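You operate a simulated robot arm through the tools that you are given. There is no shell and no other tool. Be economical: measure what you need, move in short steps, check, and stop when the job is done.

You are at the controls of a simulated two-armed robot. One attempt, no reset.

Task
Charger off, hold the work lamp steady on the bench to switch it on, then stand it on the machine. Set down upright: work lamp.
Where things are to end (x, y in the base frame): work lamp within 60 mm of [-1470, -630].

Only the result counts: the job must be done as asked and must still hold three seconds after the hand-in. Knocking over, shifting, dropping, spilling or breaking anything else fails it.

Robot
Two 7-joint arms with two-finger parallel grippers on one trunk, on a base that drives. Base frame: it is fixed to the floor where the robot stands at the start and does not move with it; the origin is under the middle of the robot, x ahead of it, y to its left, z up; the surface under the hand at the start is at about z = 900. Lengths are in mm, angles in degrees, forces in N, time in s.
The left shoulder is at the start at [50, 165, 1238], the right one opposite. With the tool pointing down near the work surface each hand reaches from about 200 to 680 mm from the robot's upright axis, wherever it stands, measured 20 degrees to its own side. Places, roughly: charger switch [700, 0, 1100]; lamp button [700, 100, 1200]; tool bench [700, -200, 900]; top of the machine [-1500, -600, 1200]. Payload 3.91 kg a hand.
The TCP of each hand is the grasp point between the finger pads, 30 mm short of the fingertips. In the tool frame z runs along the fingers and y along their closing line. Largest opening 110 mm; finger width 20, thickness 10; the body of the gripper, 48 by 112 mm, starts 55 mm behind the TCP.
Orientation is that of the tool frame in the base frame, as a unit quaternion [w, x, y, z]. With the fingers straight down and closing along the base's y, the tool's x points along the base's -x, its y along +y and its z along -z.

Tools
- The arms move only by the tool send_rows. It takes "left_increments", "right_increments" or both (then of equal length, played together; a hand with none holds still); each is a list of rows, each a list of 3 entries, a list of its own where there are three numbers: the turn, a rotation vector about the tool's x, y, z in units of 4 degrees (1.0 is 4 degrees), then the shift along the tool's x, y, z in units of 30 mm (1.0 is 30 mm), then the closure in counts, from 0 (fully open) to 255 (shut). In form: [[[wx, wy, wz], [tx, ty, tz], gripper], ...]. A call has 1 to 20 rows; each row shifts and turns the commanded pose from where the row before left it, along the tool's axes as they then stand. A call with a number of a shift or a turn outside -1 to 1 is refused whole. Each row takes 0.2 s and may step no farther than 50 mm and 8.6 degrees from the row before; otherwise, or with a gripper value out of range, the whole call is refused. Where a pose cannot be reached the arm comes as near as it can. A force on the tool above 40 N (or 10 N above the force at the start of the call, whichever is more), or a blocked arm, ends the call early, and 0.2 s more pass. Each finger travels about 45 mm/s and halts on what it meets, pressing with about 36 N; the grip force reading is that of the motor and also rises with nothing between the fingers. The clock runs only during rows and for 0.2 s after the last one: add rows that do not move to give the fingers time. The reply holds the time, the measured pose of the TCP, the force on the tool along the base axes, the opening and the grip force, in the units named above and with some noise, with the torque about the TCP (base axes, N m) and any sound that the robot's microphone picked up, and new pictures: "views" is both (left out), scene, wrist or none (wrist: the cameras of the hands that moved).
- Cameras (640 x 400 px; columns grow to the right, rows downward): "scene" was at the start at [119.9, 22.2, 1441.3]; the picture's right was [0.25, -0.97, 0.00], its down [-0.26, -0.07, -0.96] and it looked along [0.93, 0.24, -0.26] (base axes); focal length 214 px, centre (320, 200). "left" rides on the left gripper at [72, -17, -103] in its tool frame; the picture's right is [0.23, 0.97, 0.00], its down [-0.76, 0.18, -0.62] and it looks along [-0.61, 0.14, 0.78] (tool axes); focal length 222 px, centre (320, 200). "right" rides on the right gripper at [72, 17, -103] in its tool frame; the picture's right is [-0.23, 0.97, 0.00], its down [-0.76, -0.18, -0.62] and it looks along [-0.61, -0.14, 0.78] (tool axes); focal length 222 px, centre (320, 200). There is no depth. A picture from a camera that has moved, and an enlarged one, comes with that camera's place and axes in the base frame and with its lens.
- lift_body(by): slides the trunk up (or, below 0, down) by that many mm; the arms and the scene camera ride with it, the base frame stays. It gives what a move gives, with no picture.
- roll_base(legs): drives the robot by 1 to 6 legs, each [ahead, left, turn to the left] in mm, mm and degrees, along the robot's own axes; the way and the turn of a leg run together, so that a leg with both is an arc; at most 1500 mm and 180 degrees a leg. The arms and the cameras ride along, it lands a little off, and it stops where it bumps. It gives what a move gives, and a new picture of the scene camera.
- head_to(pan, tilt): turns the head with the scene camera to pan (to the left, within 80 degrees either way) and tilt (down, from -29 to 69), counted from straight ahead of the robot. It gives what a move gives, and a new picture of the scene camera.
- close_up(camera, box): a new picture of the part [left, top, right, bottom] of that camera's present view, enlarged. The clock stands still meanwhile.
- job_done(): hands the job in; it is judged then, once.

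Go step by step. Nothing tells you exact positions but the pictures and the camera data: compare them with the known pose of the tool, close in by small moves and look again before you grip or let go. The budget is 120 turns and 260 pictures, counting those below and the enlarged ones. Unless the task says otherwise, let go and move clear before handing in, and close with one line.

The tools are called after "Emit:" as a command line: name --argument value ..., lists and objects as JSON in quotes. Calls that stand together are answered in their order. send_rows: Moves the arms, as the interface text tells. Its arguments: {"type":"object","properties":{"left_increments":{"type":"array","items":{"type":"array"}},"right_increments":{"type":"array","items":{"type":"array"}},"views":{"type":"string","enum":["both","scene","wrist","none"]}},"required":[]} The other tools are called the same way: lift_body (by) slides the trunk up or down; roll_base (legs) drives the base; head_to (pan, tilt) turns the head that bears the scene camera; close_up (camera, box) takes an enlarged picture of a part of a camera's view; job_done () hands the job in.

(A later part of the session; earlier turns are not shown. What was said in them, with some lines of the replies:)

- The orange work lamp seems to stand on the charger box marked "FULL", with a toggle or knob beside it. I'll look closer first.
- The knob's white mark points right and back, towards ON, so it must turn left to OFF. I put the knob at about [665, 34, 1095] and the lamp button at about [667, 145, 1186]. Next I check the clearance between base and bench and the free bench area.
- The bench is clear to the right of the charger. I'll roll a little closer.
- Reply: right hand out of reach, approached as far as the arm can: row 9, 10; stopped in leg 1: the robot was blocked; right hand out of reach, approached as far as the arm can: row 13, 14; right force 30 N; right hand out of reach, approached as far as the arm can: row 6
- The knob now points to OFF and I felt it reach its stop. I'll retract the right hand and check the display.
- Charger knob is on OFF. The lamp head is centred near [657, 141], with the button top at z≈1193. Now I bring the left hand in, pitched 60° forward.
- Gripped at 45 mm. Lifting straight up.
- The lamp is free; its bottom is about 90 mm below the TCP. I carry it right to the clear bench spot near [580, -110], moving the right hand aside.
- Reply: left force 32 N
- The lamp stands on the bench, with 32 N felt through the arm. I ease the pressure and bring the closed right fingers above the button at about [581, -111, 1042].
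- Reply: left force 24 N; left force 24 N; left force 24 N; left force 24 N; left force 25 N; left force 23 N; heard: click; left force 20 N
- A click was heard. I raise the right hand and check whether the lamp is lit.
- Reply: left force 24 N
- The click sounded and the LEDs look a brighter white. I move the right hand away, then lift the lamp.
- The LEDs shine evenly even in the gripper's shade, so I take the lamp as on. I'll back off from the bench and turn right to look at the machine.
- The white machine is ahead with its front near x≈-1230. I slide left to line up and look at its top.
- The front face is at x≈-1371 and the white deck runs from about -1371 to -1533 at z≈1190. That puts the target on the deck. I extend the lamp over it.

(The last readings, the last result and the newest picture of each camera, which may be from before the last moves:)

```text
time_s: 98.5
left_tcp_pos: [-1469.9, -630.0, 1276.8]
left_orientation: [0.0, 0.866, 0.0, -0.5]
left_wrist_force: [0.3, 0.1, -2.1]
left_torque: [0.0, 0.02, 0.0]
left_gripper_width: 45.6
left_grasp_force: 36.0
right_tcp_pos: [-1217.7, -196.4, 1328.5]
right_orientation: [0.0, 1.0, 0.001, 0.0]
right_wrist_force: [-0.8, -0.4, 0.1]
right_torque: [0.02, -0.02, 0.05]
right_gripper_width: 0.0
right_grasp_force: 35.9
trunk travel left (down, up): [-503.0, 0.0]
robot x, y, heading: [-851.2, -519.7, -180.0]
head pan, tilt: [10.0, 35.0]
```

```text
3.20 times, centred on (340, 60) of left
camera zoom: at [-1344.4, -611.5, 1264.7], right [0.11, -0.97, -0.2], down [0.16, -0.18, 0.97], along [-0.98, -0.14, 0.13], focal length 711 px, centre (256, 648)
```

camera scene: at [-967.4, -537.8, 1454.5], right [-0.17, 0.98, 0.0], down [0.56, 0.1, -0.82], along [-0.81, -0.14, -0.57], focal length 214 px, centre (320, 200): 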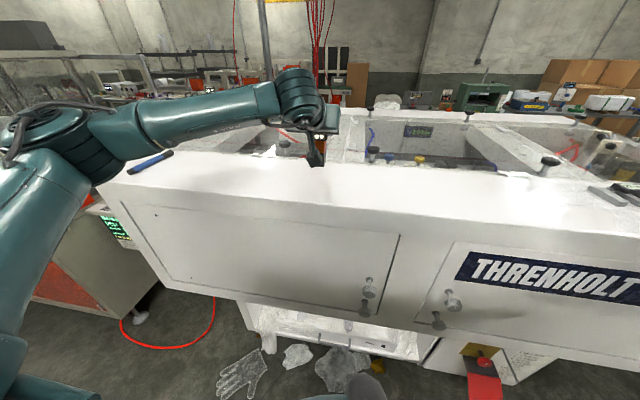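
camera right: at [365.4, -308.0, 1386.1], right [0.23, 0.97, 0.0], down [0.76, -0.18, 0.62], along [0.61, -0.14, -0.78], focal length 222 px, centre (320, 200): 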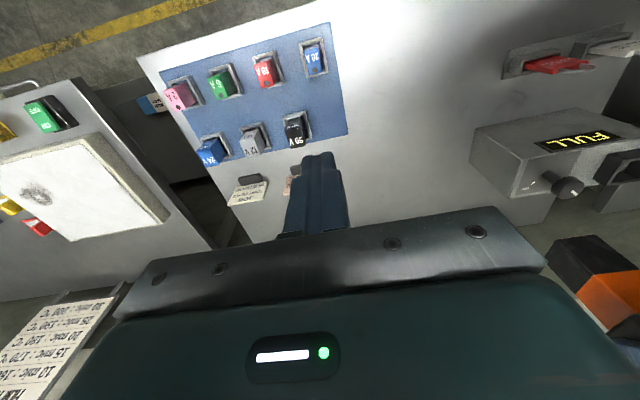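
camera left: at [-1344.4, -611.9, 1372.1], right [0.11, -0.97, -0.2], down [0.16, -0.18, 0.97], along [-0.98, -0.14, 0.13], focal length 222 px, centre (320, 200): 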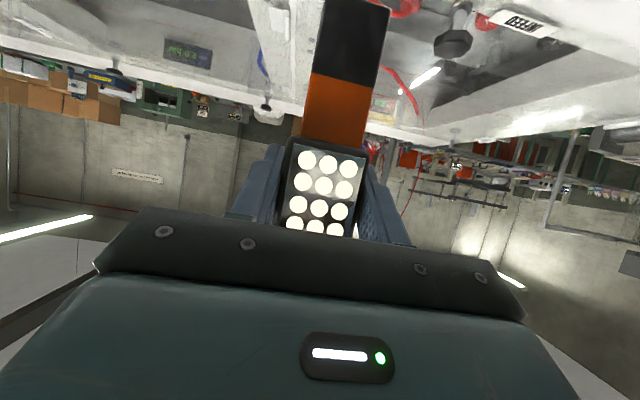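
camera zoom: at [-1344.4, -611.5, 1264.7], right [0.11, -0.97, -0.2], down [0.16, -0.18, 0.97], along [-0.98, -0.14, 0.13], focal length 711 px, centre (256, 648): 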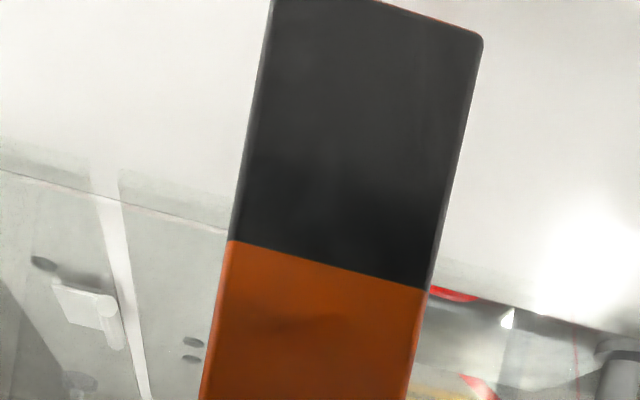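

Emit:
send_rows --left_increments '[[[0, 0, 0], [0.087, 0, 0.05], 255], [[0, 0, 0], [0, 0, 0], 255]]' --views "none"

Emit:
send_rows --left_increments '[[[0, 0, 0], [0.087, 0, 0.05], 255], [[0, 0, 0], [0, 0, 0], 255]]' --views "none"

Emit:
send_rows --left_increments '[[[0, 0, 0], [0.087, 0, 0.05], 255], [[0, 0, 0], [0, 0, 0], 255]]' --views "none"

Emit:
close_up --camera "scene" --box '[240, 80, 400, 220]'

```text
time_s: 99.0
left_tcp_pos: [-1469.7, -629.6, 1273.7]
left_orientation: [0.0, 0.866, 0.0, -0.5]
left_wrist_force: [0.0, -0.2, -2.4]
left_torque: [0.0, -0.02, -0.04]
left_gripper_width: 45.2
left_grasp_force: 35.6
right_tcp_pos: [-1217.0, -196.1, 1328.4]
right_orientation: [0.0, 1.0, 0.0, 0.0]
right_wrist_force: [0.2, 0.8, 0.1]
right_torque: [-0.01, -0.02, 0.03]
right_gripper_width: 0.0
right_grasp_force: 35.4
trunk travel left (down, up): [-503.0, 0.0]
robot x, y, heading: [-849.5, -517.8, -180.1]
head pan, tilt: [10.0, 35.0]
```

```text
time_s: 99.7
left_tcp_pos: [-1470.1, -631.3, 1271.1]
left_orientation: [0.0, 0.866, 0.001, -0.501]
left_wrist_force: [-0.5, 0.9, -2.5]
left_torque: [0.01, 0.0, -0.02]
left_gripper_width: 45.8
left_grasp_force: 36.4
right_tcp_pos: [-1218.5, -196.9, 1327.9]
right_orientation: [0.0, 1.0, -0.001, 0.0]
right_wrist_force: [0.2, 0.6, -0.3]
right_torque: [-0.02, 0.01, -0.02]
right_gripper_width: 0.0
right_grasp_force: 36.1
trunk travel left (down, up): [-503.0, 0.0]
robot x, y, heading: [-850.9, -521.0, -180.3]
head pan, tilt: [10.0, 35.0]
```

```text
time_s: 100.2
left_tcp_pos: [-1468.9, -630.0, 1267.5]
left_orientation: [0.0, 0.866, 0.0, -0.5]
left_wrist_force: [0.0, 0.5, -2.1]
left_torque: [0.03, -0.02, -0.02]
left_gripper_width: 45.9
left_grasp_force: 35.5
right_tcp_pos: [-1217.6, -195.9, 1327.6]
right_orientation: [0.001, 1.0, 0.0, 0.001]
right_wrist_force: [0.9, -0.8, -1.5]
right_torque: [0.02, -0.01, -0.02]
right_gripper_width: 0.0
right_grasp_force: 36.3
trunk travel left (down, up): [-503.0, 0.0]
robot x, y, heading: [-853.3, -518.7, -179.7]
head pan, tilt: [10.0, 35.0]
```

```text
2.86 times, centred on (320, 150) of scene
camera zoom: at [-967.4, -537.8, 1454.5], right [-0.17, 0.98, 0.0], down [0.56, 0.1, -0.82], along [-0.81, -0.14, -0.57], focal length 613 px, centre (320, 343)
```

zoom: 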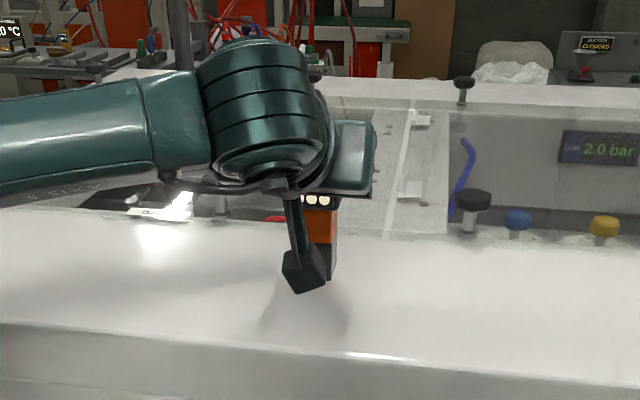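

Emit:
send_rows --left_increments '[[[0, 0, 0], [0.087, 0, 0.05], 255], [[0, 0, 0], [0, 0, 0], 255]]' --views "none"

Emit:
send_rows --left_increments '[[[0, 0, 0], [0.087, 0, 0.05], 255], [[0, 0, 0], [0, 0, 0], 255]]' --views "none"

Emit:
send_rows --left_increments '[[[0, 0, 0], [0.087, 0, 0.05], 255], [[0, 0, 0], [0, 0, 0], 255]]' --views "none"

Emit:
close_up --camera "scene" --box '[280, 130, 360, 190]'

```text
time_s: 100.8
left_tcp_pos: [-1469.4, -631.4, 1265.4]
left_orientation: [0.0, 0.866, 0.001, -0.5]
left_wrist_force: [0.4, -1.2, -2.7]
left_torque: [-0.03, -0.04, -0.02]
left_gripper_width: 45.4
left_grasp_force: 35.8
right_tcp_pos: [-1218.2, -195.3, 1328.4]
right_orientation: [0.0, 1.0, 0.0, 0.0]
right_wrist_force: [0.3, -0.1, 0.1]
right_torque: [0.0, 0.0, 0.0]
right_gripper_width: 0.0
right_grasp_force: 35.5
trunk travel left (down, up): [-503.0, 0.0]
robot x, y, heading: [-851.2, -516.8, -180.0]
head pan, tilt: [10.0, 35.0]
```

```text
time_s: 101.5
left_tcp_pos: [-1469.7, -630.8, 1261.3]
left_orientation: [0.001, 0.866, 0.001, -0.5]
left_wrist_force: [0.4, 0.6, -2.4]
left_torque: [0.02, 0.0, 0.0]
left_gripper_width: 45.5
left_grasp_force: 36.0
right_tcp_pos: [-1218.4, -197.6, 1327.8]
right_orientation: [0.0, 1.0, 0.0, 0.0]
right_wrist_force: [0.8, 1.6, 0.0]
right_torque: [-0.01, 0.03, 0.01]
right_gripper_width: 0.0
right_grasp_force: 36.0
trunk travel left (down, up): [-503.0, 0.0]
robot x, y, heading: [-846.7, -518.9, -180.3]
head pan, tilt: [10.0, 35.0]
```

```text
time_s: 102.0
left_tcp_pos: [-1470.2, -629.8, 1258.9]
left_orientation: [0.0, 0.866, 0.001, -0.5]
left_wrist_force: [0.5, 0.8, -2.4]
left_torque: [-0.03, -0.05, 0.02]
left_gripper_width: 45.5
left_grasp_force: 35.6
right_tcp_pos: [-1217.0, -195.4, 1329.1]
right_orientation: [0.0, 1.0, 0.0, 0.0]
right_wrist_force: [-0.4, 0.8, 0.2]
right_torque: [0.0, 0.0, 0.05]
right_gripper_width: 0.1
right_grasp_force: 35.9
trunk travel left (down, up): [-503.0, 0.0]
robot x, y, heading: [-851.6, -522.1, -180.2]
head pan, tilt: [10.0, 35.0]
```

```text
6.67 times, centred on (320, 160) of scene
camera zoom: at [-967.4, -537.8, 1454.5], right [-0.17, 0.98, 0.0], down [0.56, 0.1, -0.82], along [-0.81, -0.14, -0.57], focal length 1430 px, centre (320, 467)
```

zoom: 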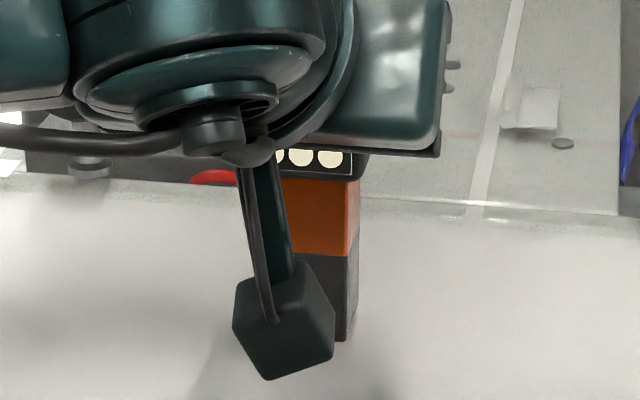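

Emit:
send_rows --left_increments '[[[0, 0, 0], [0.087, 0, 0.05], 255], [[0, 0, 0], [0, 0, 0], 255]]' --views "none"

Emit:
send_rows --left_increments '[[[0, 0, 0], [0.06, 0, 0.035], 255], [[0, 0, 0], [0, 0, 0], 255]]' --views "none"

```text
time_s: 102.7
left_tcp_pos: [-1469.9, -630.9, 1255.7]
left_orientation: [0.0, 0.865, 0.0, -0.501]
left_wrist_force: [-1.6, -0.7, 1.0]
left_torque: [-0.06, 0.09, -0.02]
left_gripper_width: 45.8
left_grasp_force: 36.1
right_tcp_pos: [-1216.6, -195.6, 1328.6]
right_orientation: [0.001, 1.0, 0.0, 0.0]
right_wrist_force: [-0.5, 0.3, 1.1]
right_torque: [-0.06, 0.0, 0.0]
right_gripper_width: 0.0
right_grasp_force: 36.1
trunk travel left (down, up): [-503.0, 0.0]
robot x, y, heading: [-851.4, -522.1, -179.9]
head pan, tilt: [10.0, 35.0]
```

```text
time_s: 103.2
left_tcp_pos: [-1470.1, -630.4, 1257.4]
left_orientation: [0.0, 0.865, 0.0, -0.502]
left_wrist_force: [-1.1, -1.2, 7.9]
left_torque: [-0.18, 0.3, 0.01]
left_gripper_width: 45.8
left_grasp_force: 35.7
right_tcp_pos: [-1217.0, -195.8, 1328.8]
right_orientation: [0.0, 1.0, 0.0, 0.0]
right_wrist_force: [0.1, -0.5, 0.1]
right_torque: [-0.01, 0.0, -0.02]
right_gripper_width: 0.2
right_grasp_force: 35.6
trunk travel left (down, up): [-503.0, 0.0]
robot x, y, heading: [-849.6, -524.3, -179.9]
head pan, tilt: [10.0, 35.0]
```

Contact felt. I open the fingers and check the lamp before backing out.

Emit:
send_rows --left_increments '[[[0, 0, 0], [0.02, 0, 0.01], 255], [[0, 0, 0], [0, 0, 0], 125], [[0, 0, 0], [0, 0, 0], 60], [[0, 0, 0], [0, 0, 0], 0], [[0, 0, 0], [0, 0, 0], 0], [[0, 0, 0], [0, 0, 0], 0]]'

```text
time_s: 104.7
left_tcp_pos: [-1470.7, -630.9, 1254.7]
left_orientation: [-0.001, 0.866, 0.0, -0.5]
left_wrist_force: [-0.2, -0.5, 0.2]
left_torque: [0.03, 0.01, -0.02]
left_gripper_width: 109.9
left_grasp_force: 0.1
right_tcp_pos: [-1216.5, -195.9, 1328.4]
right_orientation: [0.001, 1.0, 0.0, -0.001]
right_wrist_force: [0.4, -0.8, 0.9]
right_torque: [-0.03, 0.04, 0.0]
right_gripper_width: 0.0
right_grasp_force: 36.0
trunk travel left (down, up): [-503.0, 0.0]
robot x, y, heading: [-848.3, -522.2, -179.8]
head pan, tilt: [10.0, 35.0]
camera scene: at [-967.2, -537.7, 1454.6], right [-0.17, 0.98, 0.0], down [0.56, 0.1, -0.82], along [-0.81, -0.14, -0.57], focal length 214 px, centre (320, 200)
camera left: at [-1344.2, -612.0, 1241.6], right [0.11, -0.97, -0.2], down [0.16, -0.18, 0.97], along [-0.98, -0.14, 0.13], focal length 222 px, centre (320, 200)
```

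scene: 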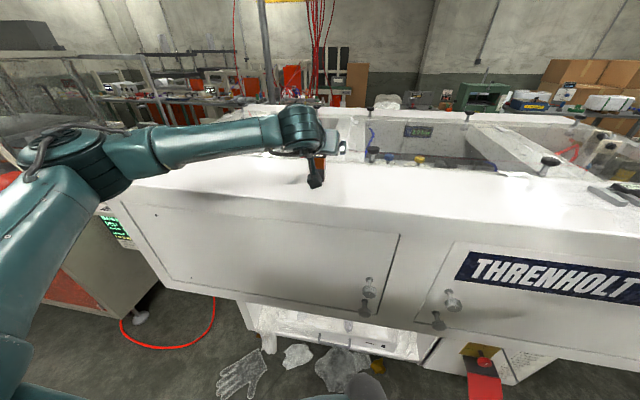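
left: 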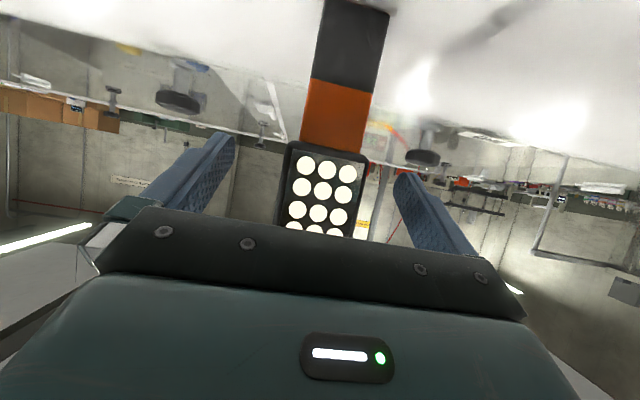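

Emit:
send_rows --left_increments '[[[0, 0, 0], [0, 0, -0.5], 0], [[0, 0, 0], [0, 0, -0.8], 0], [[0, 0, 0], [0, 0, -0.9], 0], [[0, 0, 0], [0, 0, -1], 0], [[0, 0, 0], [0, 0, -1], 0], [[0, 0, 0], [0, 0, -1], 0], [[0, 0, 0], [0, 0, -1], 0], [[0, 0, 0], [-0.4, 0.9, 0], 0], [[0, 0, 0], [-0.4, 0.9, 0], 0], [[0, 0, 0], [-0.4, 0.9, 0], 0], [[0, 0, 0], [-0.4, 0.9, 0], 0]]'

Emit:
close_up --camera "scene" --box '[270, 100, 370, 200]'

```text
time_s: 107.0
left_tcp_pos: [-1331.0, -739.1, 1386.6]
left_orientation: [-0.001, 0.866, 0.0, -0.501]
left_wrist_force: [-0.8, 0.6, -0.3]
left_torque: [-0.01, -0.01, -0.02]
left_gripper_width: 109.9
left_grasp_force: 0.2
right_tcp_pos: [-1217.2, -196.6, 1328.8]
right_orientation: [0.0, 1.0, 0.0, 0.0]
right_wrist_force: [0.3, -0.6, 0.1]
right_torque: [0.01, -0.01, -0.02]
right_gripper_width: 0.0
right_grasp_force: 35.7
trunk travel left (down, up): [-503.0, 0.0]
robot x, y, heading: [-852.7, -520.2, -180.2]
head pan, tilt: [10.0, 35.0]
camera scene: at [-967.0, -538.4, 1454.6], right [-0.17, 0.98, 0.0], down [0.56, 0.1, -0.82], along [-0.81, -0.14, -0.57], focal length 214 px, centre (320, 200)
camera left: at [-1206.1, -720.8, 1375.0], right [0.11, -0.97, -0.2], down [0.16, -0.18, 0.97], along [-0.98, -0.14, 0.13], focal length 222 px, centre (320, 200)
```

scene: 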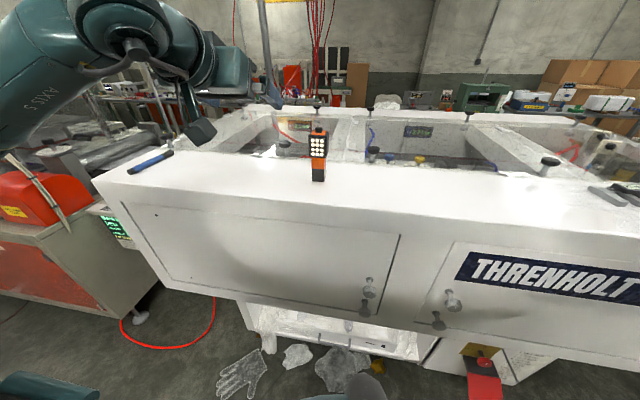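
left: 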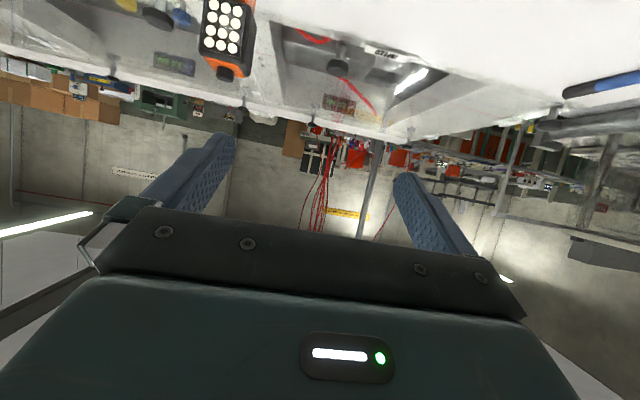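

```text
4.00 times, centred on (320, 150) of scene
camera zoom: at [-967.0, -538.4, 1454.6], right [-0.17, 0.98, 0.0], down [0.56, 0.1, -0.82], along [-0.81, -0.14, -0.57], focal length 858 px, centre (320, 400)
```

zoom: 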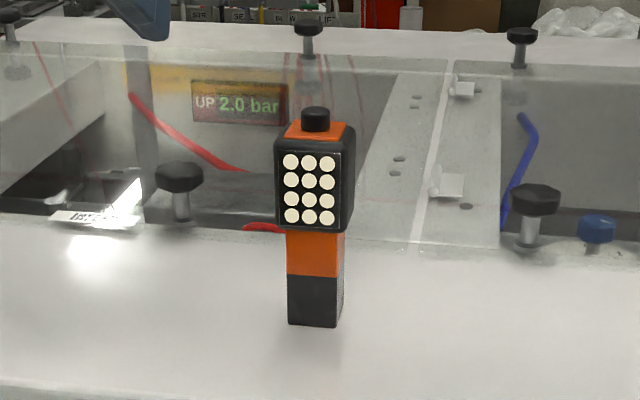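

Emit:
close_up --camera "scene" --box '[300, 120, 340, 185]'

Emit:
close_up --camera "left" --box '[180, 0, 280, 90]'

```text
6.15 times, centred on (320, 152) of scene
camera zoom: at [-967.0, -538.4, 1454.6], right [-0.17, 0.98, 0.0], down [0.56, 0.1, -0.82], along [-0.81, -0.14, -0.57], focal length 1320 px, centre (320, 492)
```

zoom: 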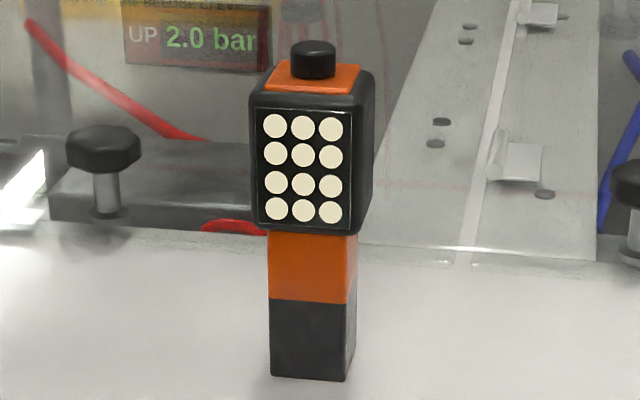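

```text
4.44 times, centred on (230, 45) of left
camera zoom: at [-1206.1, -720.8, 1375.0], right [0.11, -0.97, -0.2], down [0.16, -0.18, 0.97], along [-0.98, -0.14, 0.13], focal length 987 px, centre (720, 889)
```

zoom: 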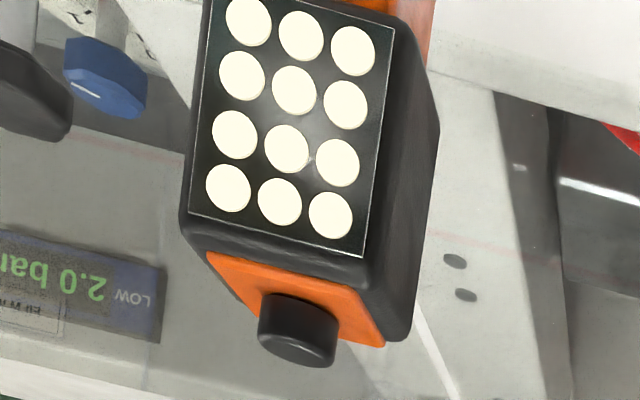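

The lamp stands upright at about [-1470, -630] with both hands clear. The charger is on OFF and the lamp button clicked once on the bench. Handing in.

Emit:
job_done

```text
The job is handed in.
```

I turned the charger to OFF, held the lamp on the bench and pressed its button once (it clicked), then stood it upright on the machine at about [-1470, -630]. I took the click as switching it on; the pictures never clearly showed the lamp lit.
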